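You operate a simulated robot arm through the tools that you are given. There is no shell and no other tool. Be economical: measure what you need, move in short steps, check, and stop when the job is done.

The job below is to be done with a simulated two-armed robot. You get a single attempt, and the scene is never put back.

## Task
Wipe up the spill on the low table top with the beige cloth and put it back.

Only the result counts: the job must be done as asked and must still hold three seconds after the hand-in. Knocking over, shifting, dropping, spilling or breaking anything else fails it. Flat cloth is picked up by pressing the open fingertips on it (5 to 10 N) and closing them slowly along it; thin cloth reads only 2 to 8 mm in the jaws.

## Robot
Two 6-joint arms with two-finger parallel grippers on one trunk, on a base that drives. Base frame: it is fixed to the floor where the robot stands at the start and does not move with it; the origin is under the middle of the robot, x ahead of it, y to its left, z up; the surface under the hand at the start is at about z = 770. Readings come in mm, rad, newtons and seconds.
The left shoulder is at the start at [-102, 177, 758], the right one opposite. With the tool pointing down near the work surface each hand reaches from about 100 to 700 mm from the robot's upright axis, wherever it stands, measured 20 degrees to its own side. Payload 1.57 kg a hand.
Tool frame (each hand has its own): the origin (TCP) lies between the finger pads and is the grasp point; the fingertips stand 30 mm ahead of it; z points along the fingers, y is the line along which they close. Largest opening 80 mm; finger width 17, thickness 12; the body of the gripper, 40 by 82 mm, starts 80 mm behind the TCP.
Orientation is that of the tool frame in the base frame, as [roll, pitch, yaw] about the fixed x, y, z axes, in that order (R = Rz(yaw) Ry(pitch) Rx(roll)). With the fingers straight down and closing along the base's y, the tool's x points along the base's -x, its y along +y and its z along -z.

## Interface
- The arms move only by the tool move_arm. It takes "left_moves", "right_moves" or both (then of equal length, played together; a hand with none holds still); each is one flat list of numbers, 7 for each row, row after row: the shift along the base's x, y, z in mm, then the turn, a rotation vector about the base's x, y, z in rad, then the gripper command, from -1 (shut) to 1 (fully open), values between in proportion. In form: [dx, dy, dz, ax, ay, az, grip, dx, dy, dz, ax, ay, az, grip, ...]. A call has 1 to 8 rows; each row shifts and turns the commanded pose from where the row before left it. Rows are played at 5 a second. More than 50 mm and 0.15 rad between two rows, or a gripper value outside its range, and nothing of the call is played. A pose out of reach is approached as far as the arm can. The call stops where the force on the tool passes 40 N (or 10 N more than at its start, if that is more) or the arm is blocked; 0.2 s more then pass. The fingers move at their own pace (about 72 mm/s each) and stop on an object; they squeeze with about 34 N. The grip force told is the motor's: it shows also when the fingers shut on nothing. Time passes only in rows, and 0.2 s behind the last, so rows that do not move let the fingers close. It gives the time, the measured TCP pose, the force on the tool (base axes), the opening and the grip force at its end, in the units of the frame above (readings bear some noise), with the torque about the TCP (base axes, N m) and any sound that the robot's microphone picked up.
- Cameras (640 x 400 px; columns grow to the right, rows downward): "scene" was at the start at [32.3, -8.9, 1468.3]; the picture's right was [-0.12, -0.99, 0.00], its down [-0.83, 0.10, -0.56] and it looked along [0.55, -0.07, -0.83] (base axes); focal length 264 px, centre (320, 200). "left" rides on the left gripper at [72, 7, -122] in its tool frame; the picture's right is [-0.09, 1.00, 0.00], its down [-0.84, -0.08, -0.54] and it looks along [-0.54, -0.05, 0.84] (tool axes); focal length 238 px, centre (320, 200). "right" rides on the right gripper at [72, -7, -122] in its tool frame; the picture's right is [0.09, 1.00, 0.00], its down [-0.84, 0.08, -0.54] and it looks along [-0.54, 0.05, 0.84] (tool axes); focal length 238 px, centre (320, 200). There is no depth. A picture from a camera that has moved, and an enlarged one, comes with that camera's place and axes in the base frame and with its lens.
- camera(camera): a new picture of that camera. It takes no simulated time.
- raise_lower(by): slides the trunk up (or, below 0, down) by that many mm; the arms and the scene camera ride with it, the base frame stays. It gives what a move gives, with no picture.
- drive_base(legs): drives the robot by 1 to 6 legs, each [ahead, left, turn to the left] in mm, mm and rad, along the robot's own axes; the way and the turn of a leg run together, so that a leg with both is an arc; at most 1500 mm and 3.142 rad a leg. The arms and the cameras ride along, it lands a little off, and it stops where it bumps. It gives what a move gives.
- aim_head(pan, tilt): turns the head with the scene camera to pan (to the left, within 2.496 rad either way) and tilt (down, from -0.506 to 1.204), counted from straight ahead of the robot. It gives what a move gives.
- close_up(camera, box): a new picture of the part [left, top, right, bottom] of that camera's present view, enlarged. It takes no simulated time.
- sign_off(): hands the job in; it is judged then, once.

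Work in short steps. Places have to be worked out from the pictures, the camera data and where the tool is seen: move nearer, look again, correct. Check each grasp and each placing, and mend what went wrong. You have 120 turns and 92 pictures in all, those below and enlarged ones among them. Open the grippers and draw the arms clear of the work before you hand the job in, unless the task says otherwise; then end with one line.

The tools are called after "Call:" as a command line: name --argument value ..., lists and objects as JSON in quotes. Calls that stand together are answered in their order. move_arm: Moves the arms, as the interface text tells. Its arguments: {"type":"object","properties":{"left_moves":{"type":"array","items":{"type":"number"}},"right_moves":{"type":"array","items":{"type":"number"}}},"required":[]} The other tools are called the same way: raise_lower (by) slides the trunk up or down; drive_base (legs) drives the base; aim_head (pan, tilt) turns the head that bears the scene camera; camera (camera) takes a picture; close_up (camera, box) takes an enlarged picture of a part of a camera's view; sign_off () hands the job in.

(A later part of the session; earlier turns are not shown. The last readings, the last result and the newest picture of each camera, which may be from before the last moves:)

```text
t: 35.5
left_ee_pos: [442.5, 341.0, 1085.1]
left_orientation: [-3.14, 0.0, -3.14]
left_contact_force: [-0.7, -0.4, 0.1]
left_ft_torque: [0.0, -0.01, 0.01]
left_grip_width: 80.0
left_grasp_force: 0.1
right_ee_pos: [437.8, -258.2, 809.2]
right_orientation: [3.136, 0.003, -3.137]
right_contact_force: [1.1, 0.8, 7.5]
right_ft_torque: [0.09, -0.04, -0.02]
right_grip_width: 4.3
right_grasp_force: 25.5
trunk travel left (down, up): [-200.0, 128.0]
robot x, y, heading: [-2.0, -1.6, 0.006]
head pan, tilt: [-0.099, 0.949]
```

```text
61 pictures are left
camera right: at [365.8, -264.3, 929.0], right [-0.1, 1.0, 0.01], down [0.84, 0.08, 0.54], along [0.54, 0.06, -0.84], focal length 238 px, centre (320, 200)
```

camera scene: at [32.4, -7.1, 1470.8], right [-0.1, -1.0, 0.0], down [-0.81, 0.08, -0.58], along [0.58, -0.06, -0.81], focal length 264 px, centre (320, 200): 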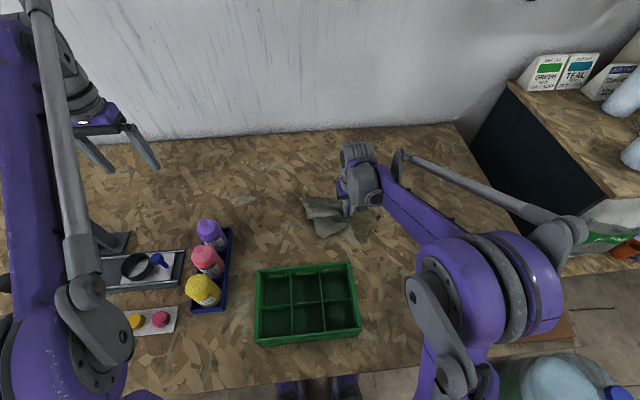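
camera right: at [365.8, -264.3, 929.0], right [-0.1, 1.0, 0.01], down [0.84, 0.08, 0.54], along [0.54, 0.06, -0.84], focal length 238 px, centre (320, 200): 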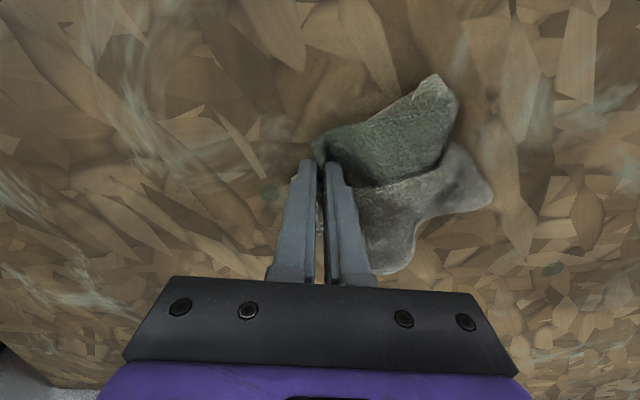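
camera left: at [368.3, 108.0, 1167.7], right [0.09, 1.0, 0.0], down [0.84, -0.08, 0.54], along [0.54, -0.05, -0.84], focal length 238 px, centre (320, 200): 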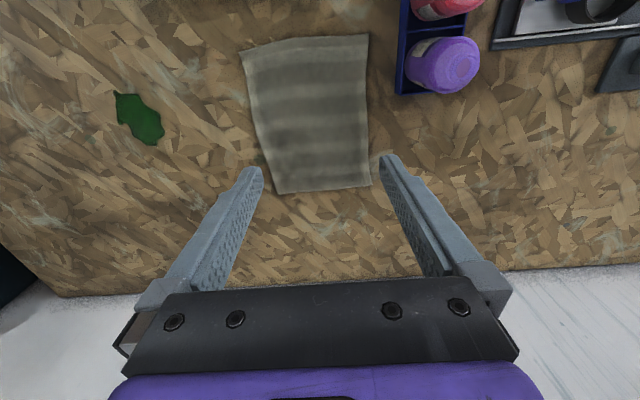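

Sweep back through the near part of the spill area, then lift and view from the right camera.

Call:
move_arm --right_moves '[-18, 10, -1, 0, 0, 0, -1, -18, 10, 0, 0, 0, 0, -1, -14, 10, 0, 0, 0, 0, -1, 8, 20, 1, 0, 0, 0, -1, 10, 20, 0, 0, 0, 0, -1, 10, 20, 0, 0, 0, 0, -1, 10, 20, 0, 0, 0, 0, -1]'

Call:
move_arm --right_moves '[15, 0, 40, 0, 0, 0, -1, 30, 20, 35, 0, 0, 0, -1, 25, 40, 10, 0, 0, 0, -1, 15, 45, 0, 0, 0, 0, -1, 0, 45, 0, 0, 0, 0, -1]'

Call:
close_up --camera "scene" --box '[290, 150, 450, 260]'

Call:
camera --camera "right"

```text
t: 37.1
left_ee_pos: [442.1, 341.8, 1085.7]
left_orientation: [-3.141, 0.0, 3.141]
left_contact_force: [0.1, 0.1, -0.3]
left_ft_torque: [0.03, 0.03, -0.01]
left_grip_width: 79.9
left_grasp_force: 0.0
right_ee_pos: [426.7, -148.1, 809.9]
right_orientation: [3.135, 0.002, -3.14]
right_contact_force: [-1.5, -2.1, 6.2]
right_ft_torque: [-0.02, 0.05, -0.02]
right_grip_width: 4.4
right_grasp_force: 25.2
trunk travel left (down, up): [-200.0, 128.0]
robot x, y, heading: [-1.0, -0.4, -0.0]
head pan, tilt: [-0.099, 0.949]
```

```text
refused: row 2 steps farther than a row can; nothing moved
```

```text
3.64 times, centred on (370, 205) of scene
camera zoom: at [34.3, -6.9, 1470.6], right [-0.1, -1.0, 0.0], down [-0.81, 0.08, -0.58], along [0.58, -0.06, -0.81], focal length 962 px, centre (138, 182)
```

zoom: 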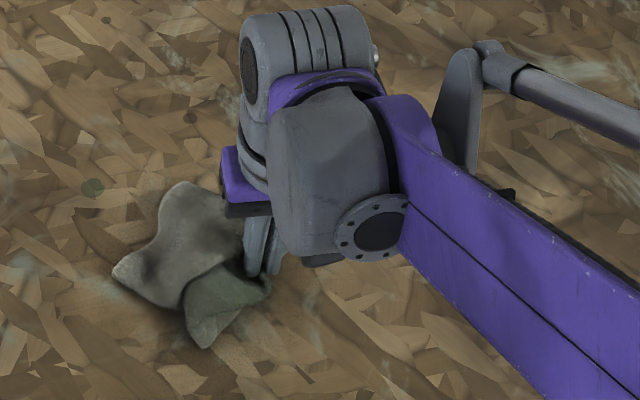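

```text
59 pictures are left
camera right: at [355.2, -154.5, 929.4], right [-0.1, 1.0, 0.01], down [0.84, 0.08, 0.54], along [0.54, 0.06, -0.84], focal length 238 px, centre (320, 200)
```

right: 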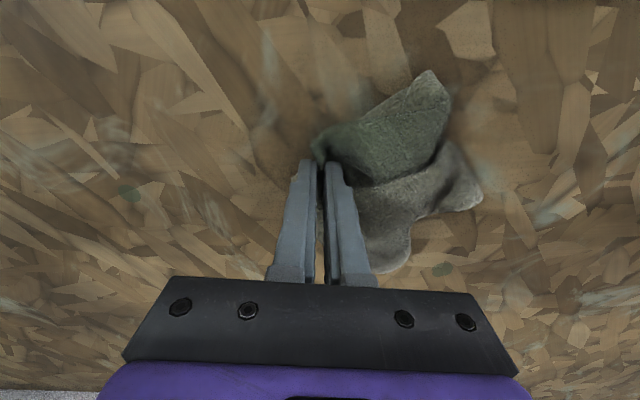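

The table looks clean. Now lift and carry the cloth back, to (487,140), high.

Call:
move_arm --right_moves '[0, 0, 45, 0, 0, 0, -1, 5, 20, 45, 0, 0, 0, -1, 10, 35, 33, 0, 0, 0, -1, 10, 48, 0, 0, 0, 0, -1, 10, 48, 0, 0, 0, 0, -1, 10, 48, 0, 0, 0, 0, -1, 10, 48, 0, 0, 0, 0, -1, 5, 40, 0, 0, 0, 0, -1]'

Call:
camera --camera "scene"

Call:
camera --camera "right"

```text
t: 38.9
left_ee_pos: [442.2, 342.5, 1083.9]
left_orientation: [3.141, 0.0, -3.14]
left_contact_force: [-0.8, 0.1, 0.9]
left_ft_torque: [-0.03, -0.01, 0.02]
left_grip_width: 80.1
left_grasp_force: 0.0
right_ee_pos: [486.3, 138.5, 931.6]
right_orientation: [3.135, 0.003, -3.136]
right_contact_force: [0.2, -0.1, -0.5]
right_ft_torque: [-0.01, -0.01, 0.03]
right_grip_width: 4.3
right_grasp_force: 25.1
trunk travel left (down, up): [-200.0, 128.0]
robot x, y, heading: [0.7, -1.7, -0.001]
head pan, tilt: [-0.099, 0.949]
```

```text
58 pictures are left
camera scene: at [34.7, -6.3, 1470.6], right [-0.1, -1.0, 0.0], down [-0.81, 0.08, -0.58], along [0.58, -0.06, -0.81], focal length 264 px, centre (320, 200)
```

scene: 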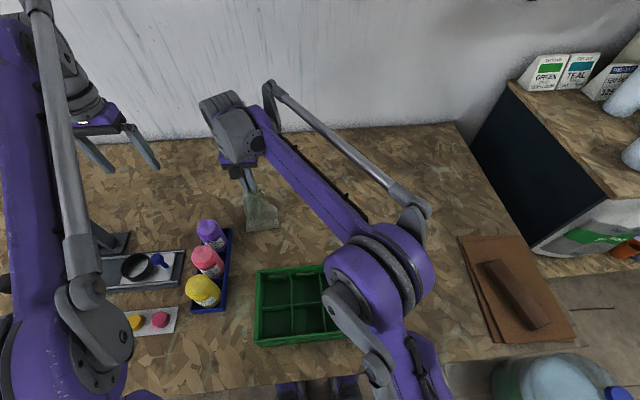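

```text
57 pictures are left
camera right: at [415.1, 130.7, 1051.5], right [-0.1, 1.0, 0.0], down [0.84, 0.08, 0.54], along [0.54, 0.06, -0.84], focal length 238 px, centre (320, 200)
```

right: 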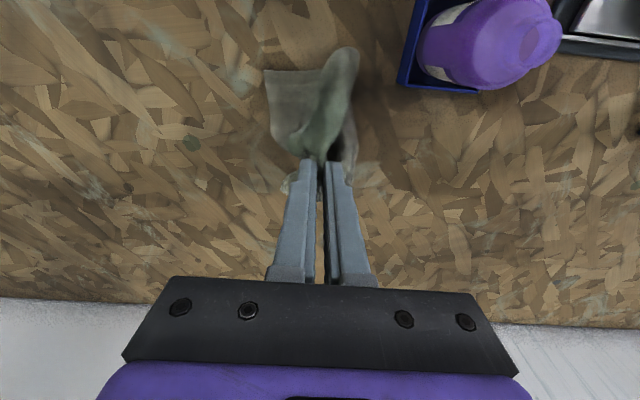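

Check the spill area up close while it is unobstructed.

Call:
close_up --camera "scene" --box '[320, 170, 420, 240]'

```text
5.71 times, centred on (370, 205) of scene
camera zoom: at [34.7, -6.3, 1470.6], right [-0.1, -1.0, 0.0], down [-0.81, 0.08, -0.58], along [0.58, -0.06, -0.81], focal length 1511 px, centre (34, 171)
```

zoom: 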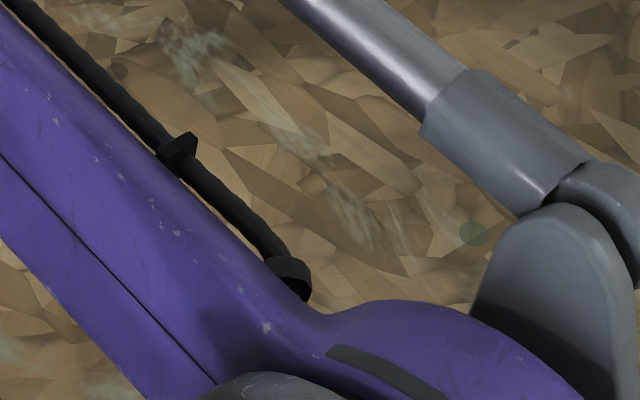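

The arm blocks the view; I'll swing back briefly to (545,−90) where the spill area was visible.

Call:
move_arm --right_moves '[12, -46, 0, 0, 0, 0, -1, 12, -46, 0, 0, 0, 0, -1, 12, -46, 0, 0, 0, 0, -1, 12, -46, 0, 0, 0, 0, -1, 12, -46, 0, 0, 0, 0, -1]'

Call:
close_up --camera "scene" --box '[310, 170, 430, 250]'

```text
t: 40.1
left_ee_pos: [442.9, 341.0, 1084.9]
left_orientation: [3.14, 0.0, -3.14]
left_contact_force: [-0.8, -1.2, 0.3]
left_ft_torque: [0.01, -0.03, 0.01]
left_grip_width: 80.2
left_grasp_force: 0.1
right_ee_pos: [549.0, -92.0, 930.9]
right_orientation: [3.134, 0.004, -3.136]
right_contact_force: [-0.1, -0.6, -0.3]
right_ft_torque: [0.03, -0.01, 0.0]
right_grip_width: 4.4
right_grasp_force: 25.3
trunk travel left (down, up): [-200.0, 128.0]
robot x, y, heading: [0.2, -1.2, 0.004]
head pan, tilt: [-0.099, 0.949]
```

```text
5.00 times, centred on (370, 210) of scene
camera zoom: at [34.8, -8.2, 1470.6], right [-0.1, -1.0, 0.0], down [-0.81, 0.08, -0.58], along [0.58, -0.06, -0.81], focal length 1322 px, centre (70, 150)
```

zoom: 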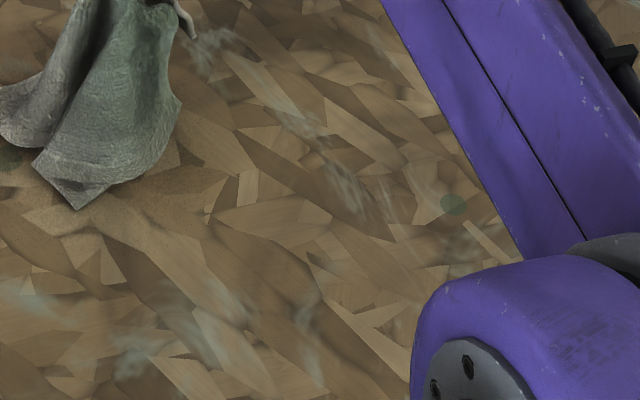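

The spill is fully gone. Return to (488,145) and lay the cloth down moving in −y to the original grasp point (484,27).

Call:
move_arm --right_moves '[-12, 47, 0, 0, 0, 0, -1, -12, 47, 0, 0, 0, 0, -1, -12, 47, 0, 0, 0, 0, -1, -12, 47, 0, 0, 0, 0, -1, -12, 47, 0, 0, 0, 0, -1]'

Call:
move_arm --right_moves '[0, 0, -15, 0, 0, 0, -1, 0, -18, -18, 0, 0, 0, -1, 0, -20, -18, 0, 0, 0, -1, 0, -20, -18, 0, 0, 0, -1, 0, -20, -18, 0, 0, 0, -1, 0, -20, -18, 0, 0, 0, -1, 0, -18, -8, 0, 0, 0, -1]'

Call:
camera --camera "right"

Call:
close_up --camera "scene" --box '[200, 130, 360, 270]'

```text
t: 41.3
left_ee_pos: [444.4, 343.0, 1085.7]
left_orientation: [3.141, 0.001, -3.141]
left_contact_force: [-0.8, -1.0, 0.5]
left_ft_torque: [-0.01, 0.0, 0.06]
left_grip_width: 80.1
left_grasp_force: 0.1
right_ee_pos: [488.7, 144.1, 930.6]
right_orientation: [3.136, 0.001, -3.139]
right_contact_force: [-0.1, 1.0, -1.1]
right_ft_torque: [0.0, -0.01, 0.03]
right_grip_width: 4.3
right_grasp_force: 24.7
trunk travel left (down, up): [-200.0, 128.0]
robot x, y, heading: [-1.9, -0.7, 0.003]
head pan, tilt: [-0.099, 0.949]
```

```text
t: 42.9
left_ee_pos: [443.0, 341.7, 1084.8]
left_orientation: [-3.141, -0.001, -3.14]
left_contact_force: [-0.2, 0.1, 0.8]
left_ft_torque: [0.03, 0.01, 0.01]
left_grip_width: 79.7
left_grasp_force: 0.1
right_ee_pos: [486.1, 27.4, 818.2]
right_orientation: [3.136, 0.001, -3.137]
right_contact_force: [-0.2, -0.2, 0.3]
right_ft_torque: [0.0, 0.0, 0.06]
right_grip_width: 4.3
right_grasp_force: 24.3
trunk travel left (down, up): [-200.0, 128.0]
robot x, y, heading: [3.0, 0.0, 0.0]
head pan, tilt: [-0.099, 0.949]
```

```text
54 pictures are left
camera right: at [413.9, 20.3, 939.2], right [-0.1, 1.0, 0.01], down [0.84, 0.08, 0.54], along [0.54, 0.06, -0.84], focal length 238 px, centre (320, 200)
```

right: 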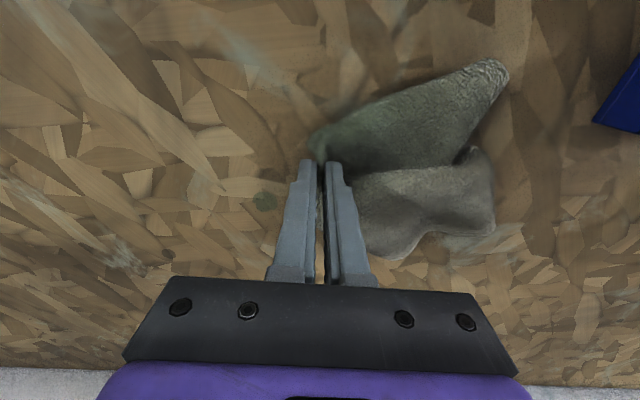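

```text
2.86 times, centred on (280, 200) of scene
camera zoom: at [34.4, -7.5, 1470.6], right [-0.1, -1.0, 0.0], down [-0.81, 0.08, -0.58], along [0.58, -0.06, -0.81], focal length 756 px, centre (434, 200)
```

zoom: 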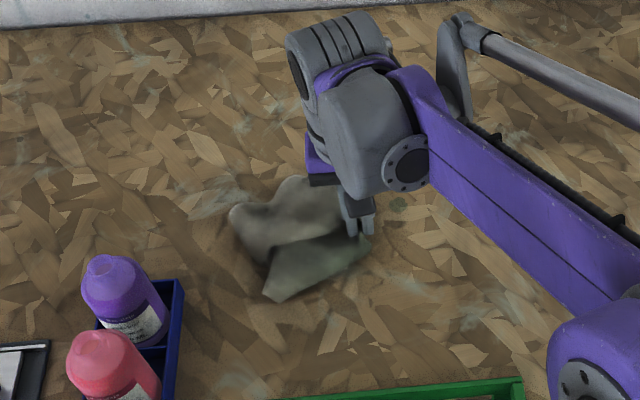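

The cloth is back but folded into two lobes. I'll lower, release, and look to spread it.

Call:
move_arm --right_moves '[0, 0, -8, 0, 0, 0, -1, 0, 0, 0, 0, 0, 0, -0.5, 0, 0, 0, 0, 0, 0, 0, 0, 0, 30, 0, 0, 0, 0, 0, 0, 40, 0, 0, 0, 0, 20, -40, 20, 0, 0, 0, 0, 0, -45, 10, 0, 0, 0, 0, 0, -45, 0, 0, 0, 0, 0]'

Call:
close_up --camera "scene" --box '[200, 140, 340, 260]'

Call:
camera --camera "right"

```text
t: 44.7
left_ee_pos: [442.9, 340.7, 1084.2]
left_orientation: [-3.141, 0.0, -3.14]
left_contact_force: [0.0, 0.8, 0.6]
left_ft_torque: [0.04, -0.02, 0.01]
left_grip_width: 79.9
left_grasp_force: 0.1
right_ee_pos: [503.0, -103.4, 911.2]
right_orientation: [3.135, 0.002, -3.135]
right_contact_force: [-0.8, -0.4, 0.2]
right_ft_torque: [0.03, 0.0, -0.04]
right_grip_width: 40.3
right_grasp_force: 0.2
trunk travel left (down, up): [-200.0, 128.0]
robot x, y, heading: [-0.2, -1.6, 0.003]
head pan, tilt: [-0.099, 0.949]
```

```text
3.33 times, centred on (270, 200) of scene
camera zoom: at [34.7, -8.1, 1470.6], right [-0.1, -1.0, 0.0], down [-0.81, 0.08, -0.58], along [0.58, -0.06, -0.81], focal length 882 px, centre (487, 200)
```

zoom: 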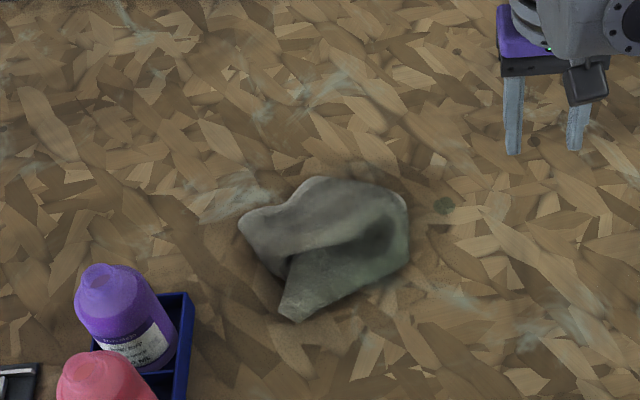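

```text
51 pictures are left
camera right: at [431.5, -109.9, 1031.6], right [-0.1, 1.0, 0.01], down [0.84, 0.08, 0.54], along [0.54, 0.06, -0.84], focal length 238 px, centre (320, 200)
```

right: 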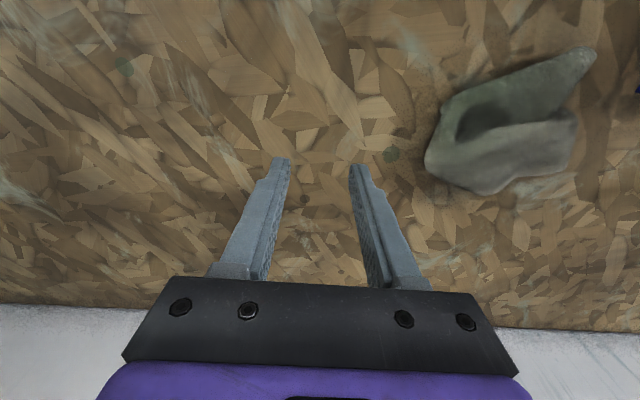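

Cloth centroid is about (500,95) versus original (486,87), but it's folded. I'll spread it: first move over its near-left corner tip near (423,127).

Call:
move_arm --right_moves '[-12, 45, 0, 0, 0, 0, 0, -12, 45, 0, 0, 0, 0, 0, -12, 45, 0, 0, 0, 0, 0, -12, 45, 0, 0, 0, 0, 0, -12, 45, 0, 0, 0, 0, 0, 0, 0, -40, 0, 0, 0, 0]'

Call:
camera --camera "right"

```text
t: 46.1
left_ee_pos: [443.5, 339.8, 1085.2]
left_orientation: [-3.142, 0.002, -3.14]
left_contact_force: [-0.9, -0.4, 0.1]
left_ft_torque: [0.03, 0.01, 0.01]
left_grip_width: 79.9
left_grasp_force: 0.1
right_ee_pos: [447.6, 122.6, 870.6]
right_orientation: [3.137, 0.001, -3.139]
right_contact_force: [-0.1, 0.2, 0.5]
right_ft_torque: [-0.03, -0.02, -0.01]
right_grip_width: 39.9
right_grasp_force: 0.0
trunk travel left (down, up): [-200.0, 128.0]
robot x, y, heading: [0.5, -2.9, -0.002]
head pan, tilt: [-0.099, 0.949]
```

```text
50 pictures are left
camera right: at [375.7, 115.3, 990.0], right [-0.1, 1.0, 0.01], down [0.84, 0.08, 0.54], along [0.54, 0.06, -0.84], focal length 238 px, centre (320, 200)
```

right: 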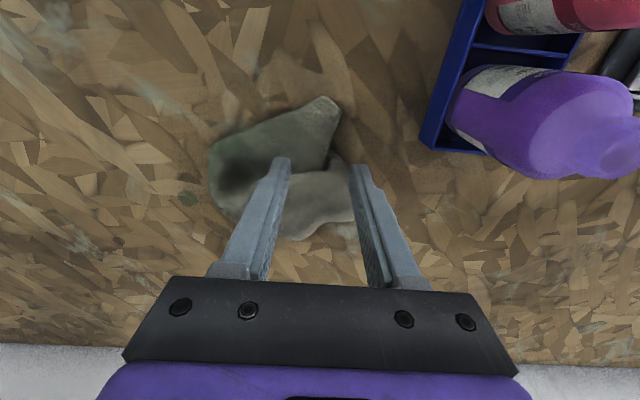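

The near tip lies at about (414,125), lobe centre (430,118). Descend there with open fingertips.

Call:
move_arm --right_moves '[-19, -3, -30, 0, 0, 0, 0, 0, 0, -30, 0, 0, 0, 0, 0, 0, -7, 0, 0, 0, 0, 0, 0, 0, 0, 0, 0, 0]'

Call:
camera --camera "right"

```text
t: 47.1
left_ee_pos: [442.7, 341.0, 1085.6]
left_orientation: [-3.141, 0.001, -3.139]
left_contact_force: [0.1, -0.3, -0.4]
left_ft_torque: [-0.01, -0.01, 0.02]
left_grip_width: 79.9
left_grasp_force: 0.1
right_ee_pos: [426.0, 120.3, 803.7]
right_orientation: [3.136, 0.004, -3.135]
right_contact_force: [5.6, 1.0, 31.2]
right_ft_torque: [-0.65, -0.38, 0.15]
right_grip_width: 38.9
right_grasp_force: 0.0
trunk travel left (down, up): [-200.0, 128.0]
robot x, y, heading: [-4.3, 1.4, 0.003]
head pan, tilt: [-0.099, 0.949]
```

```text
49 pictures are left
camera right: at [354.3, 112.7, 924.7], right [-0.1, 1.0, 0.01], down [0.83, 0.08, 0.55], along [0.54, 0.06, -0.84], focal length 238 px, centre (320, 200)
```

right: 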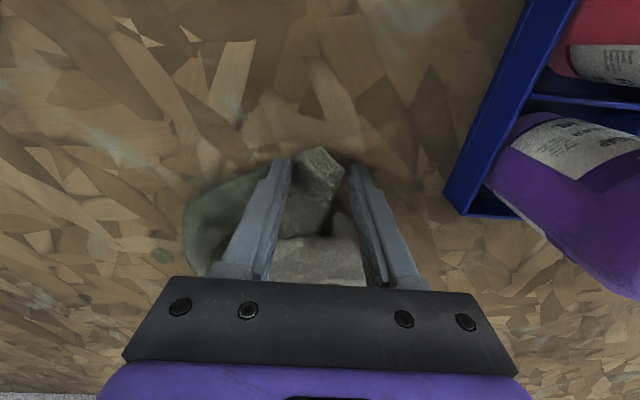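

One finger sits on the lobe, the other on the table. Ease up and close to pinch the tip.

Call:
move_arm --right_moves '[0, 0, 2, 0, 0, 0, 0, 0, 0, 0, 0, 0, 0, -0.3, 0, 0, 0, 0, 0, 0, -0.6, 0, 0, 0, 0, 0, 0, -0.8, 0, 0, 0, 0, 0, 0, -1, 0, 0, 0, 0, 0, 0, -1]'

Call:
camera --camera "right"

```text
t: 48.5
left_ee_pos: [442.9, 341.8, 1085.4]
left_orientation: [3.141, 0.0, -3.14]
left_contact_force: [0.1, 0.0, 0.0]
left_ft_torque: [0.02, 0.0, -0.01]
left_grip_width: 80.0
left_grasp_force: 0.1
right_ee_pos: [427.1, 120.5, 805.9]
right_orientation: [3.134, 0.003, -3.138]
right_contact_force: [-2.0, -2.7, 12.1]
right_ft_torque: [-0.14, -0.01, -0.05]
right_grip_width: 7.0
right_grasp_force: 26.8
trunk travel left (down, up): [-200.0, 128.0]
robot x, y, heading: [-2.6, -2.9, -0.001]
head pan, tilt: [-0.099, 0.949]
```

```text
48 pictures are left
camera right: at [354.3, 112.2, 926.0], right [-0.1, 1.0, 0.01], down [0.84, 0.08, 0.54], along [0.54, 0.06, -0.84], focal length 238 px, centre (320, 200)
```

right: 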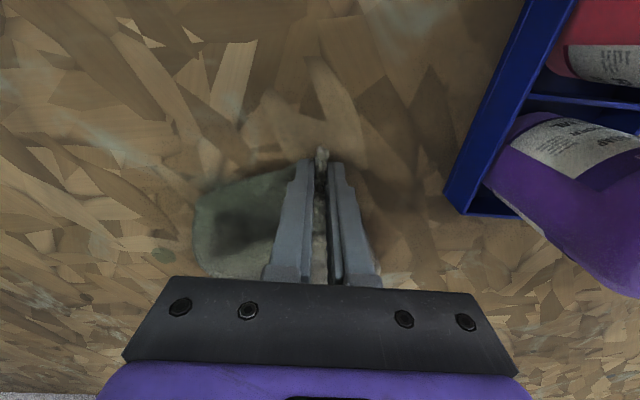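

Gripped at 7 mm. Pull it slightly up and toward the original near-left corner.

Call:
move_arm --right_moves '[0, 0, 8, 0, 0, 0, -1, -15, 6, 0, 0, 0, 0, -1, -15, 6, 0, 0, 0, 0, -1, -10, 5, 0, 0, 0, 0, -1]'

Call:
camera --camera "right"

Call:
close_up --camera "scene" --box '[200, 140, 340, 260]'

```text
t: 49.5
left_ee_pos: [442.5, 342.1, 1085.7]
left_orientation: [3.141, 0.0, -3.139]
left_contact_force: [0.4, 0.1, 0.1]
left_ft_torque: [0.02, 0.01, 0.0]
left_grip_width: 79.8
left_grasp_force: 0.1
right_ee_pos: [387.4, 136.1, 814.7]
right_orientation: [3.136, 0.001, -3.139]
right_contact_force: [-0.5, -0.4, -0.7]
right_ft_torque: [0.0, -0.02, 0.01]
right_grip_width: 6.3
right_grasp_force: 25.9
trunk travel left (down, up): [-200.0, 128.0]
robot x, y, heading: [2.7, 4.3, -0.001]
head pan, tilt: [-0.099, 0.949]
```

```text
47 pictures are left
camera right: at [315.2, 129.1, 934.5], right [-0.1, 1.0, 0.01], down [0.84, 0.08, 0.54], along [0.54, 0.06, -0.84], focal length 238 px, centre (320, 200)
```

right: 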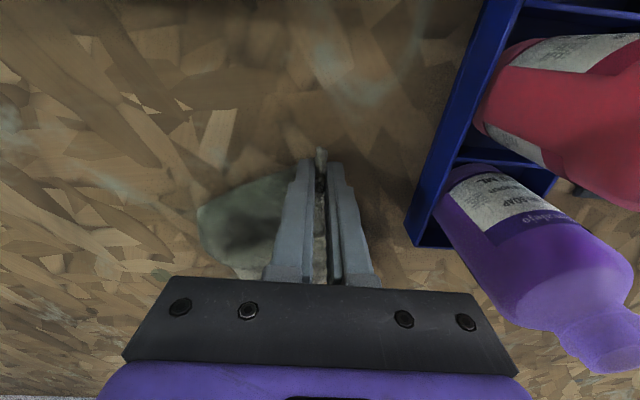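

```text
3.33 times, centred on (270, 200) of scene
camera zoom: at [34.4, -7.2, 1470.6], right [-0.1, -1.0, 0.0], down [-0.81, 0.08, -0.58], along [0.58, -0.06, -0.81], focal length 882 px, centre (487, 200)
```

zoom: 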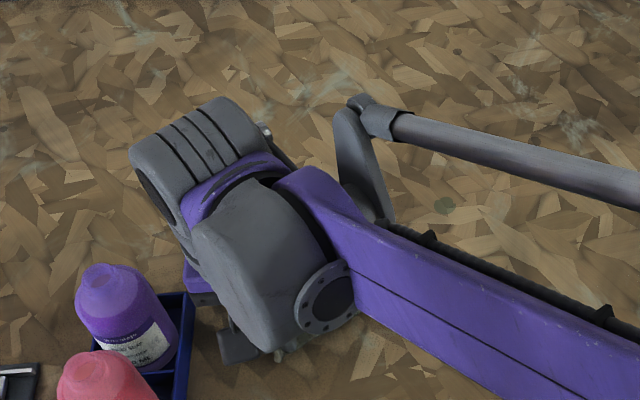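

The cloth may have moved as a whole. I'll lower, release and back off to look.

Call:
move_arm --right_moves '[0, 0, -8, 0, 0, 0, -1, 0, 0, 0, 0, 0, 0, -0.6, 0, 0, 0, 0, 0, 0, -0.2, 0, 0, 40, 0, 0, 0, -0.2, 0, 0, 45, 0, 0, 0, -0.2, 20, -40, 20, 0, 0, 0, -0.2, 20, -45, 0, 0, 0, 0, -0.2, 20, -45, 0, 0, 0, 0, -0.2]'

Call:
move_arm --right_moves '[15, -45, 0, 0, 0, 0, -0.2, 15, -45, 0, 0, 0, 0, -0.2]'

Call:
close_up --camera "scene" --box '[200, 140, 340, 260]'

```text
t: 51.3
left_ee_pos: [443.6, 342.3, 1085.5]
left_orientation: [-3.141, -0.001, -3.14]
left_contact_force: [-0.4, -0.3, 0.7]
left_ft_torque: [0.04, 0.04, -0.01]
left_grip_width: 80.1
left_grasp_force: 0.0
right_ee_pos: [448.7, 6.0, 910.3]
right_orientation: [3.135, 0.002, -3.138]
right_contact_force: [-1.0, -0.1, -0.4]
right_ft_torque: [0.01, 0.02, -0.04]
right_grip_width: 32.2
right_grasp_force: 0.1
trunk travel left (down, up): [-200.0, 128.0]
robot x, y, heading: [1.5, -3.4, 0.001]
head pan, tilt: [-0.099, 0.949]
```

```text
t: 51.9
left_ee_pos: [442.9, 341.3, 1084.3]
left_orientation: [-3.141, 0.001, -3.141]
left_contact_force: [0.1, 0.0, 0.0]
left_ft_torque: [0.0, -0.02, -0.01]
left_grip_width: 79.9
left_grasp_force: 0.0
right_ee_pos: [478.5, -82.5, 909.2]
right_orientation: [3.135, 0.001, -3.136]
right_contact_force: [-1.5, 0.0, -0.3]
right_ft_torque: [0.0, 0.0, 0.0]
right_grip_width: 32.2
right_grasp_force: 0.1
trunk travel left (down, up): [-200.0, 128.0]
robot x, y, heading: [-1.7, 3.9, 0.001]
head pan, tilt: [-0.099, 0.949]
```

```text
3.33 times, centred on (270, 200) of scene
camera zoom: at [34.6, -7.8, 1470.6], right [-0.1, -1.0, 0.0], down [-0.81, 0.08, -0.58], along [0.58, -0.06, -0.81], focal length 882 px, centre (487, 200)
```

zoom: 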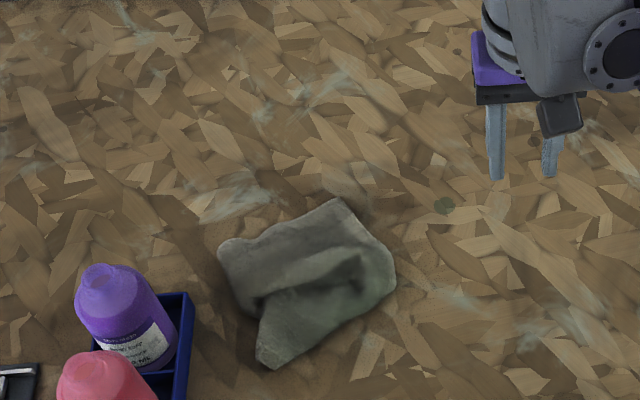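

Spread a little. Now pinch the far corner around (530,85) and pull it away (+x).

Call:
move_arm --right_moves '[13, 42, -12, 0, 0, 0, -0.2, 13, 42, -12, 0, 0, 0, -0.2, 13, 42, -12, 0, 0, 0, -0.2, 13, 42, -12, 0, 0, 0, -0.2]'

Call:
camera --camera "right"

```text
t: 52.9
left_ee_pos: [443.6, 342.2, 1084.1]
left_orientation: [3.14, 0.0, -3.14]
left_contact_force: [0.4, 0.2, -0.4]
left_ft_torque: [-0.04, 0.03, -0.01]
left_grip_width: 80.0
left_grasp_force: 0.0
right_ee_pos: [531.2, 86.3, 863.5]
right_orientation: [3.135, 0.002, -3.139]
right_contact_force: [0.2, 0.6, -0.4]
right_ft_torque: [-0.02, -0.03, 0.01]
right_grip_width: 32.0
right_grasp_force: 0.0
trunk travel left (down, up): [-200.0, 128.0]
robot x, y, heading: [-3.2, -0.2, 0.001]
head pan, tilt: [-0.099, 0.949]
```

```text
44 pictures are left
camera right: at [457.9, 79.4, 984.2], right [-0.1, 1.0, 0.01], down [0.84, 0.08, 0.54], along [0.54, 0.06, -0.84], focal length 238 px, centre (320, 200)
```

right: 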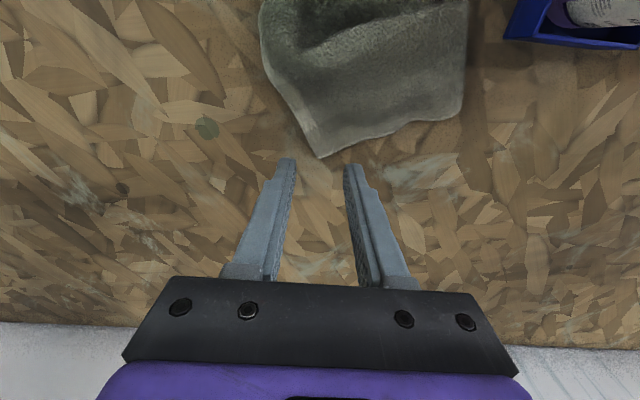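

The far-right corner of the cloth is at about (546,90), originally at (605,3). Grip it just inside and pull toward there.

Call:
move_arm --right_moves '[1, 8, -30, 0, 0, 0, -0.3, 0, 0, -25, 0, 0, 0, -0.3, 0, 0, -5, 0, 0, 0, -0.3]'

Call:
camera --camera "right"

```text
t: 53.7
left_ee_pos: [442.4, 341.7, 1085.5]
left_orientation: [3.141, 0.0, -3.138]
left_contact_force: [-0.3, 0.2, 0.2]
left_ft_torque: [-0.01, 0.02, 0.01]
left_grip_width: 80.2
left_grasp_force: 0.0
right_ee_pos: [529.0, 91.9, 802.3]
right_orientation: [3.135, 0.002, -3.138]
right_contact_force: [3.6, 1.0, 9.4]
right_ft_torque: [0.03, -0.05, 0.0]
right_grip_width: 27.8
right_grasp_force: 0.0
trunk travel left (down, up): [-200.0, 128.0]
robot x, y, heading: [2.6, -1.1, 0.001]
head pan, tilt: [-0.099, 0.949]
```

```text
43 pictures are left
camera right: at [457.3, 85.3, 923.1], right [-0.1, 1.0, 0.01], down [0.84, 0.08, 0.54], along [0.54, 0.06, -0.84], focal length 238 px, centre (320, 200)
```

right: 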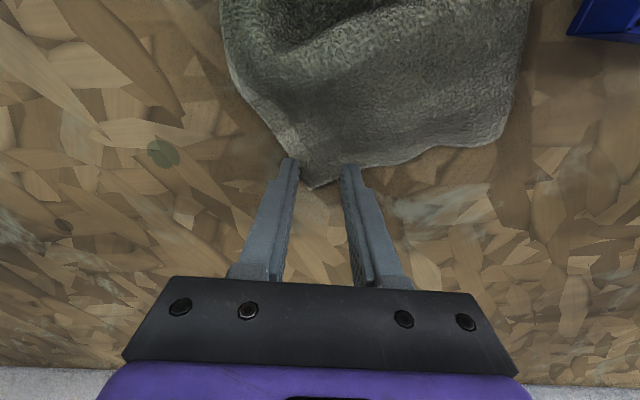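

Fingertips straddle the corner with 9 N. Close slowly.

Call:
move_arm --right_moves '[0, 0, 0, 0, 0, 0, -0.5, 0, 0, 0, 0, 0, 0, -0.65, 0, 0, 0, 0, 0, 0, -0.8, 0, 0, 0, 0, 0, 0, -0.9, 0, 0, 0, 0, 0, 0, -1, 0, 0, 0, 0, 0, 0, -1]'

Call:
move_arm --right_moves '[0, 0, 12, 0, 0, 0, -1, 12, -16, 0, 0, 0, 0, -1, 12, -16, 0, 0, 0, 0, -1, 12, -16, 0, 0, 0, 0, -1, 12, -16, 0, 0, 0, 0, -1]'

Call:
camera --camera "right"

Call:
close_up --camera "scene" --box '[200, 140, 340, 260]'

```text
t: 55.1
left_ee_pos: [441.9, 341.4, 1086.0]
left_orientation: [3.14, 0.002, -3.141]
left_contact_force: [-0.9, 0.1, -0.1]
left_ft_torque: [-0.01, -0.03, 0.02]
left_grip_width: 80.0
left_grasp_force: 0.1
right_ee_pos: [527.8, 93.6, 802.7]
right_orientation: [3.135, 0.002, -3.14]
right_contact_force: [0.7, 1.7, 16.3]
right_ft_torque: [0.15, 0.0, 0.03]
right_grip_width: 3.8
right_grasp_force: 24.1
trunk travel left (down, up): [-200.0, 128.0]
robot x, y, heading: [2.1, -2.9, 0.004]
head pan, tilt: [-0.099, 0.949]
```

```text
t: 56.3
left_ee_pos: [444.1, 341.5, 1084.4]
left_orientation: [3.141, 0.001, -3.138]
left_contact_force: [-0.2, -0.1, -0.2]
left_ft_torque: [0.0, 0.0, 0.01]
left_grip_width: 80.0
left_grasp_force: 0.1
right_ee_pos: [579.8, 29.5, 812.9]
right_orientation: [3.135, 0.002, -3.137]
right_contact_force: [-0.5, -0.6, -0.1]
right_ft_torque: [0.01, 0.0, -0.01]
right_grip_width: 3.7
right_grasp_force: 24.7
trunk travel left (down, up): [-200.0, 128.0]
robot x, y, heading: [3.2, 1.5, -0.005]
head pan, tilt: [-0.099, 0.949]
```

```text
42 pictures are left
camera right: at [508.5, 21.4, 935.0], right [-0.1, 1.0, 0.01], down [0.84, 0.08, 0.54], along [0.54, 0.06, -0.84], focal length 238 px, centre (320, 200)
```

right: 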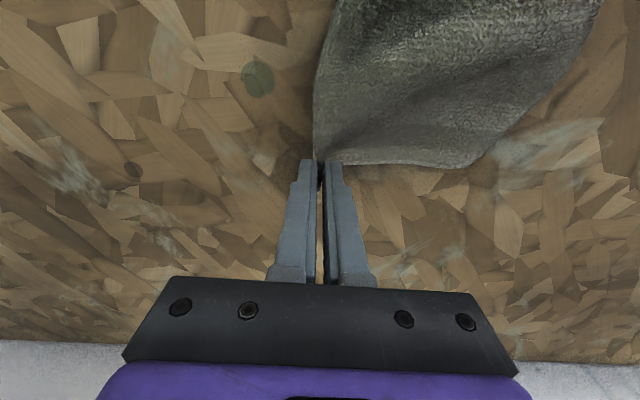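

```text
3.33 times, centred on (270, 200) of scene
camera zoom: at [34.8, -7.5, 1470.6], right [-0.1, -1.0, 0.0], down [-0.81, 0.08, -0.58], along [0.58, -0.06, -0.81], focal length 882 px, centre (487, 200)
```

zoom: 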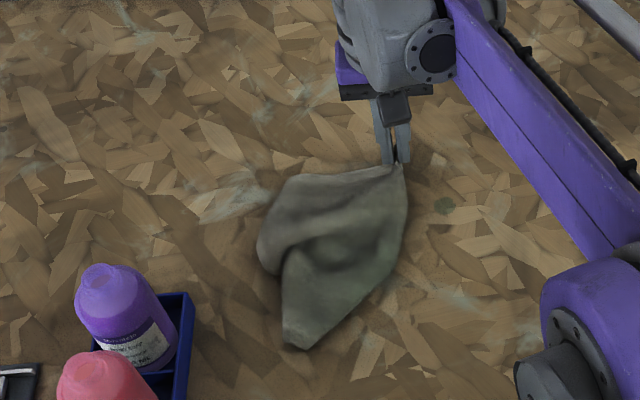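

It is unfolding nicely. Pull a bit further to (602,12), then lower and release.

Call:
move_arm --right_moves '[11, -8, 0, 0, 0, 0, -1, 11, -8, 0, 0, 0, 0, -1, 0, 0, -9, 0, 0, 0, -1, 0, 0, 0, 0, 0, 0, -0.5, 0, 0, 0, 0, 0, 0, -0.2, 0, 0, 40, 0, 0, 0, -0.2, 0, -20, 40, 0, 0, 0, -0.2, 0, -40, 20, 0, 0, 0, -0.2]'

Call:
close_up --camera "scene" --box '[200, 140, 340, 260]'

```text
t: 58.1
left_ee_pos: [443.3, 342.0, 1085.2]
left_orientation: [3.141, 0.0, -3.14]
left_contact_force: [0.1, -0.8, 0.2]
left_ft_torque: [0.0, 0.02, -0.01]
left_grip_width: 80.0
left_grasp_force: 0.0
right_ee_pos: [599.0, -47.1, 906.1]
right_orientation: [3.134, 0.003, -3.136]
right_contact_force: [-0.2, -0.1, -0.3]
right_ft_torque: [-0.01, 0.01, 0.0]
right_grip_width: 32.0
right_grasp_force: 0.0
trunk travel left (down, up): [-200.0, 128.0]
robot x, y, heading: [-4.8, -1.8, 0.004]
head pan, tilt: [-0.099, 0.949]
```

```text
3.33 times, centred on (270, 200) of scene
camera zoom: at [34.2, -8.3, 1470.6], right [-0.1, -1.0, 0.0], down [-0.81, 0.08, -0.58], along [0.58, -0.06, -0.81], focal length 882 px, centre (487, 200)
```

zoom: 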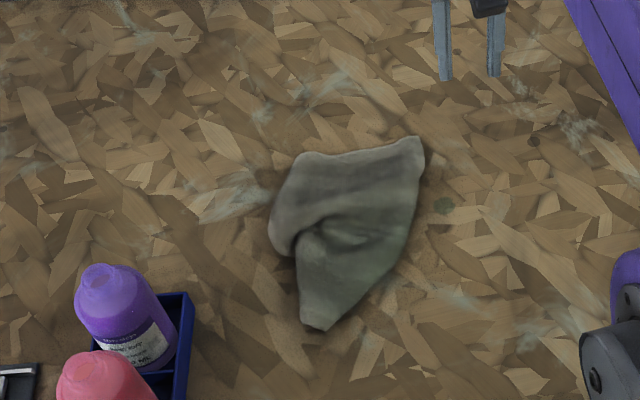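

Far-right corner is now right. Next, far-left corner at about (608,124) should go to (603,184). Move over it.

Call:
move_arm --right_moves '[0, 44, -10, 0, 0, 0, -0.2, 0, 44, -10, 0, 0, 0, -0.2, 0, 44, -10, 0, 0, 0, -0.2, 0, 38, -10, 0, 0, 0, -0.2]'

Call:
camera --camera "right"

```text
t: 59.1
left_ee_pos: [443.5, 342.0, 1085.5]
left_orientation: [3.14, 0.0, -3.141]
left_contact_force: [0.4, -0.5, 0.4]
left_ft_torque: [0.02, 0.0, -0.04]
left_grip_width: 80.0
left_grasp_force: 0.0
right_ee_pos: [595.5, 122.7, 863.1]
right_orientation: [3.137, 0.002, -3.138]
right_contact_force: [-0.1, -0.5, -0.5]
right_ft_torque: [0.0, 0.02, 0.01]
right_grip_width: 32.1
right_grasp_force: 0.0
right hand out of reach, approached as far as the arm can: row 4
trunk travel left (down, up): [-200.0, 128.0]
robot x, y, heading: [-0.1, 1.2, 0.001]
head pan, tilt: [-0.099, 0.949]
```

```text
39 pictures are left
camera right: at [524.6, 115.4, 982.9], right [-0.1, 1.0, 0.01], down [0.84, 0.08, 0.54], along [0.54, 0.06, -0.84], focal length 238 px, centre (320, 200)
```

right: 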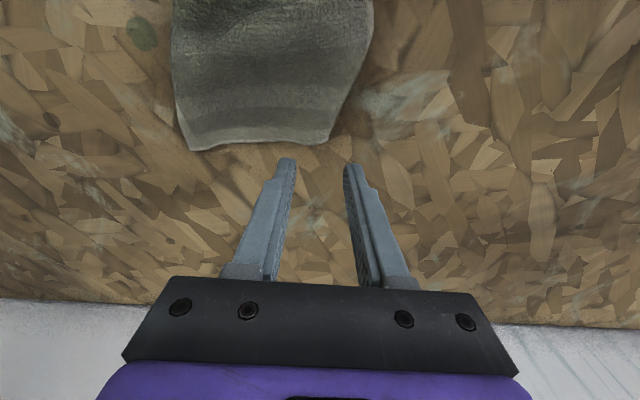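

The right arm is at its reach limit here. I'll retract it and use the left hand for the left corners.

Call:
move_arm --left_moves '[18, 0, -25, 0, 0, 0, -0.2, 18, 0, -25, 0, 0, 0, -0.2, 18, -20, -25, 0, 0, 0, -0.2, 18, -32, -25, 0, 0, 0, -0.2, 18, -32, -25, 0, 0, 0, -0.2, 18, -32, -25, 0, 0, 0, -0.2, 18, -32, -25, 0, 0, 0, -0.2, 16, -32, -25, 0, 0, 0, -0.2]' --right_moves '[-10, -40, 20, 0, 0, 0, -0.2, -10, -45, 0, 0, 0, 0, -0.2, -20, -45, 0, 0, 0, 0, -0.2, -20, -45, 0, 0, 0, 0, -0.2, -20, -45, 0, 0, 0, 0, -0.2, -20, -45, 0, 0, 0, 0, -0.2, -20, -40, 0, 0, 0, 0, -0.2, -20, -40, 0, 0, 0, 0, -0.2]'

Call:
camera --camera "left"

```text
t: 60.9
left_ee_pos: [584.8, 159.3, 885.7]
left_orientation: [3.142, 0.001, -3.14]
left_contact_force: [1.2, -1.0, -0.3]
left_ft_torque: [-0.01, -0.01, 0.0]
left_grip_width: 32.2
left_grasp_force: 0.0
right_ee_pos: [454.6, -225.8, 882.7]
right_orientation: [3.136, 0.003, -3.136]
right_contact_force: [0.0, -0.7, 0.5]
right_ft_torque: [0.03, -0.01, -0.02]
right_grip_width: 32.1
right_grasp_force: 0.0
trunk travel left (down, up): [-200.0, 128.0]
robot x, y, heading: [0.7, -1.3, 0.004]
head pan, tilt: [-0.099, 0.949]
```

```text
38 pictures are left
camera left: at [511.1, 167.1, 1008.2], right [0.09, 1.0, 0.0], down [0.84, -0.08, 0.54], along [0.54, -0.05, -0.84], focal length 238 px, centre (320, 200)
```

left: 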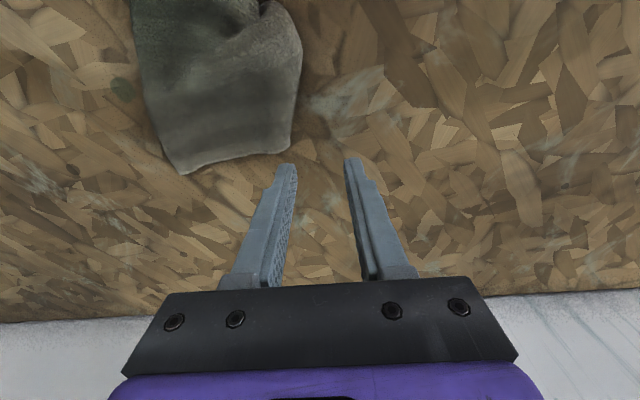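

Corner is at (601,120). Descend with the left hand to straddle it.

Call:
move_arm --left_moves '[2, -40, -20, 0, 0, 0, -0.2, 2, -4, -40, 0, 0, 0, -0.3, 0, 0, -18, 0, 0, 0, -0.3, 0, 0, -4, 0, 0, 0, -0.3]'

Call:
camera --camera "left"

```text
t: 61.9
left_ee_pos: [589.6, 116.9, 803.0]
left_orientation: [-3.141, 0.0, -3.14]
left_contact_force: [1.2, 0.1, 4.0]
left_ft_torque: [-0.08, 0.0, 0.02]
left_grip_width: 27.8
left_grasp_force: 0.1
right_ee_pos: [455.0, -223.6, 883.3]
right_orientation: [3.136, 0.001, -3.138]
right_contact_force: [1.0, 0.2, -0.3]
right_ft_torque: [0.02, -0.01, 0.0]
right_grip_width: 32.2
right_grasp_force: 0.0
trunk travel left (down, up): [-200.0, 128.0]
robot x, y, heading: [2.9, 0.2, 0.003]
head pan, tilt: [-0.099, 0.949]
```

```text
37 pictures are left
camera left: at [515.8, 124.1, 926.0], right [0.09, 1.0, 0.0], down [0.84, -0.08, 0.54], along [0.54, -0.05, -0.84], focal length 238 px, centre (320, 200)
```

left: 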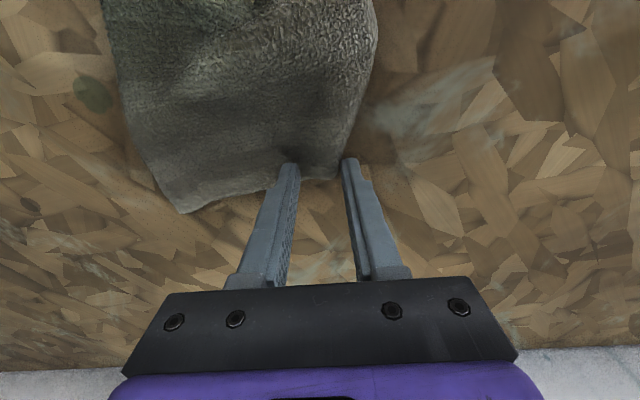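

Well placed. Press 1 mm more, close, lift slightly and pull left.

Call:
move_arm --left_moves '[0, 0, -1, 0, 0, 0, -0.4, 0, 0, 0, 0, 0, 0, -0.55, 0, 0, 0, 0, 0, 0, -0.7, 0, 0, 0, 0, 0, 0, -0.85, 0, 0, 0, 0, 0, 0, -1, 0, 0, 0, 0, 0, 0, -1]'

Call:
move_arm --left_moves '[0, 0, 12, 0, 0, 0, -1, 1, 16, 0, 0, 0, 0, -1, 1, 16, 0, 0, 0, 0, -1, 1, 16, 0, 0, 0, 0, -1, 1, 14, 0, 0, 0, 0, -1]'

Call:
close_up --camera "scene" --box '[200, 140, 340, 260]'

```text
t: 63.3
left_ee_pos: [589.1, 116.6, 803.0]
left_orientation: [3.141, 0.0, 3.141]
left_contact_force: [0.0, -3.8, 11.4]
left_ft_torque: [-0.19, 0.06, 0.0]
left_grip_width: 4.3
left_grasp_force: 24.4
right_ee_pos: [453.9, -224.2, 883.6]
right_orientation: [3.134, 0.003, -3.138]
right_contact_force: [0.5, -0.1, -0.3]
right_ft_torque: [0.0, 0.02, 0.0]
right_grip_width: 32.0
right_grasp_force: 0.1
trunk travel left (down, up): [-200.0, 128.0]
robot x, y, heading: [-0.1, 4.0, 0.003]
head pan, tilt: [-0.099, 0.949]
```

```text
t: 64.5
left_ee_pos: [594.2, 180.5, 815.0]
left_orientation: [-3.141, 0.0, 3.141]
left_contact_force: [0.9, 0.0, -0.5]
left_ft_torque: [-0.04, 0.0, -0.02]
left_grip_width: 4.0
left_grasp_force: 24.5
right_ee_pos: [455.3, -223.9, 883.2]
right_orientation: [3.136, 0.001, -3.139]
right_contact_force: [0.0, -0.7, -0.3]
right_ft_torque: [0.02, -0.01, 0.0]
right_grip_width: 31.7
right_grasp_force: 0.1
trunk travel left (down, up): [-200.0, 128.0]
robot x, y, heading: [0.3, 0.5, 0.008]
head pan, tilt: [-0.099, 0.949]
```

```text
3.33 times, centred on (270, 200) of scene
camera zoom: at [34.6, -7.0, 1470.6], right [-0.1, -1.0, 0.0], down [-0.81, 0.08, -0.58], along [0.58, -0.06, -0.81], focal length 882 px, centre (487, 200)
```

zoom: 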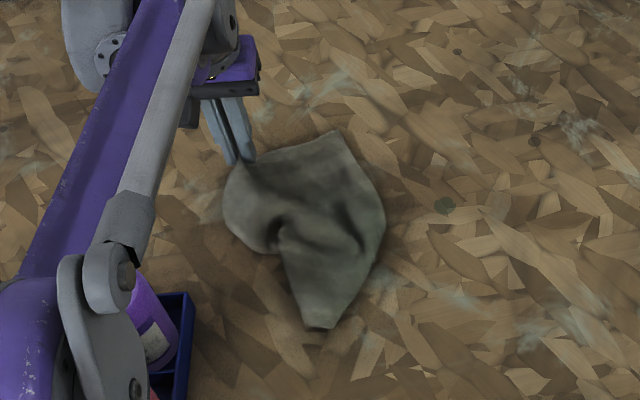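

The whole far edge slid left. I'll pin the left corner with the left hand, and bring the right hand to the far-right corner (≈(630,84)) to stretch between.

Call:
move_arm --left_moves '[-4, 2, -3, 0, 0, 0, -1, -4, 2, -3, 0, 0, 0, -1, -4, 0, -4, 0, 0, 0, -1, 0, 0, 0, 0, 0, 0, -1, 0, 0, 0, 0, 0, 0, -1, 0, 0, 0, 0, 0, 0, -1, 0, 0, 0, 0, 0, 0, -1, 0, 0, 0, 0, 0, 0, -1]' --right_moves '[20, 35, 0, 0, 0, 0, -0.2, 20, 35, 0, 0, 0, 0, -0.2, 20, 36, 0, 0, 0, 0, -0.2, 20, 36, 0, 0, 0, 0, -0.2, 20, 36, 0, 0, 0, 0, -0.2, 18, 36, 0, 0, 0, 0, -0.2, 18, 36, 0, 0, 0, 0, -0.2, 15, 36, 0, 0, 0, 0, -0.2]'

Call:
camera --camera "right"

```text
t: 66.3
left_ee_pos: [581.5, 183.3, 803.4]
left_orientation: [-3.141, -0.001, -3.142]
left_contact_force: [1.0, 0.4, 2.9]
left_ft_torque: [-0.01, -0.03, 0.0]
left_grip_width: 4.4
left_grasp_force: 24.7
right_ee_pos: [608.1, 60.6, 883.9]
right_orientation: [3.136, 0.002, -3.138]
right_contact_force: [0.4, -0.3, -0.4]
right_ft_torque: [0.03, -0.02, -0.01]
right_grip_width: 32.2
right_grasp_force: 0.0
trunk travel left (down, up): [-200.0, 128.0]
robot x, y, heading: [3.8, 1.3, 0.005]
head pan, tilt: [-0.099, 0.949]
```

```text
35 pictures are left
camera right: at [536.5, 53.4, 1004.4], right [-0.1, 1.0, 0.01], down [0.84, 0.08, 0.54], along [0.54, 0.06, -0.84], focal length 238 px, centre (320, 200)
```

right: 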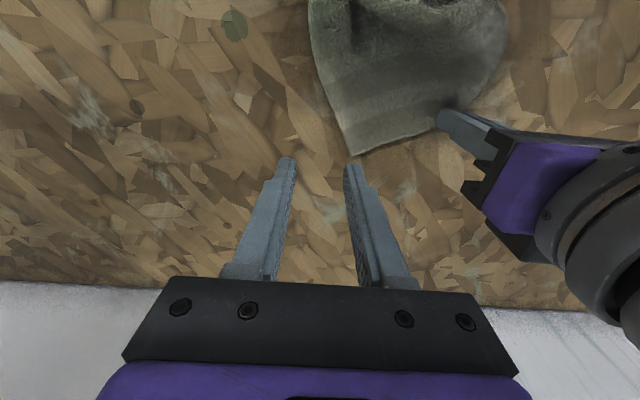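

Corner at (627,98). I'll draw the left hand back 20 mm and left 6 mm for clearance; the cloth follows. Then re-look.

Call:
move_arm --left_moves '[-10, 4, 4, 0, 0, 0, -1, -10, 4, 0, 0, 0, 0, -1, 0, 0, -4, 0, 0, 0, -1]' --right_moves '[-3, 8, -10, 0, 0, 0, -0.2, -3, 8, -10, 0, 0, 0, -0.2, 0, 10, -10, 0, 0, 0, -0.2]'

Call:
camera --camera "right"

```text
t: 67.1
left_ee_pos: [560.4, 191.5, 802.3]
left_orientation: [3.14, 0.0, -3.139]
left_contact_force: [0.9, -0.1, 2.1]
left_ft_torque: [0.0, 0.01, 0.01]
left_grip_width: 3.9
left_grasp_force: 25.2
right_ee_pos: [603.0, 87.9, 854.8]
right_orientation: [3.137, 0.003, -3.136]
right_contact_force: [-0.4, 0.1, 0.2]
right_ft_torque: [-0.04, -0.01, 0.0]
right_grip_width: 31.8
right_grasp_force: 0.0
trunk travel left (down, up): [-200.0, 128.0]
robot x, y, heading: [-0.3, 1.9, 0.002]
head pan, tilt: [-0.099, 0.949]
```

```text
34 pictures are left
camera right: at [530.4, 80.3, 975.1], right [-0.1, 1.0, 0.01], down [0.84, 0.08, 0.54], along [0.54, 0.06, -0.84], focal length 238 px, centre (320, 200)
```

right: 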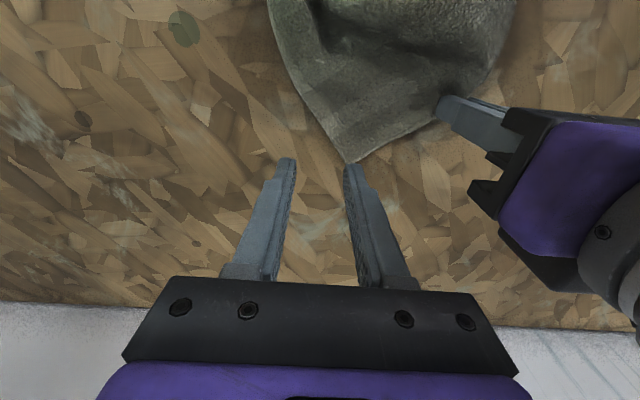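

Corner at (617,116); too near the left gripper, so grip the right edge slightly inboard at (595,95).

Call:
move_arm --right_moves '[-7, 6, -20, 0, 0, 0, -0.2, 0, 0, -25, 0, 0, 0, -0.3, 0, 0, -6, 0, 0, 0, -0.3]'

Call:
camera --camera "right"

```text
t: 67.9
left_ee_pos: [561.1, 191.5, 803.0]
left_orientation: [3.142, 0.0, -3.14]
left_contact_force: [-1.0, -0.7, 2.8]
left_ft_torque: [0.0, -0.02, 0.01]
left_grip_width: 4.1
left_grasp_force: 25.3
right_ee_pos: [596.1, 93.1, 804.0]
right_orientation: [3.138, 0.002, -3.137]
right_contact_force: [0.6, -0.4, 0.8]
right_ft_torque: [0.02, 0.0, -0.01]
right_grip_width: 28.1
right_grasp_force: 0.0
trunk travel left (down, up): [-200.0, 128.0]
robot x, y, heading: [1.1, 0.7, 0.0]
head pan, tilt: [-0.099, 0.949]
```

```text
33 pictures are left
camera right: at [523.6, 85.8, 924.9], right [-0.1, 1.0, 0.01], down [0.84, 0.08, 0.54], along [0.54, 0.06, -0.84], focal length 238 px, centre (320, 200)
```

right: 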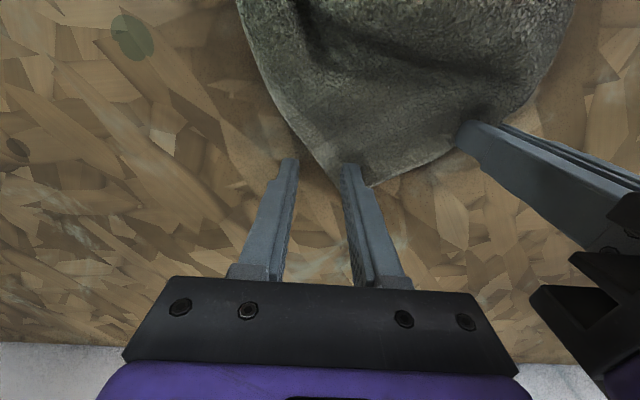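

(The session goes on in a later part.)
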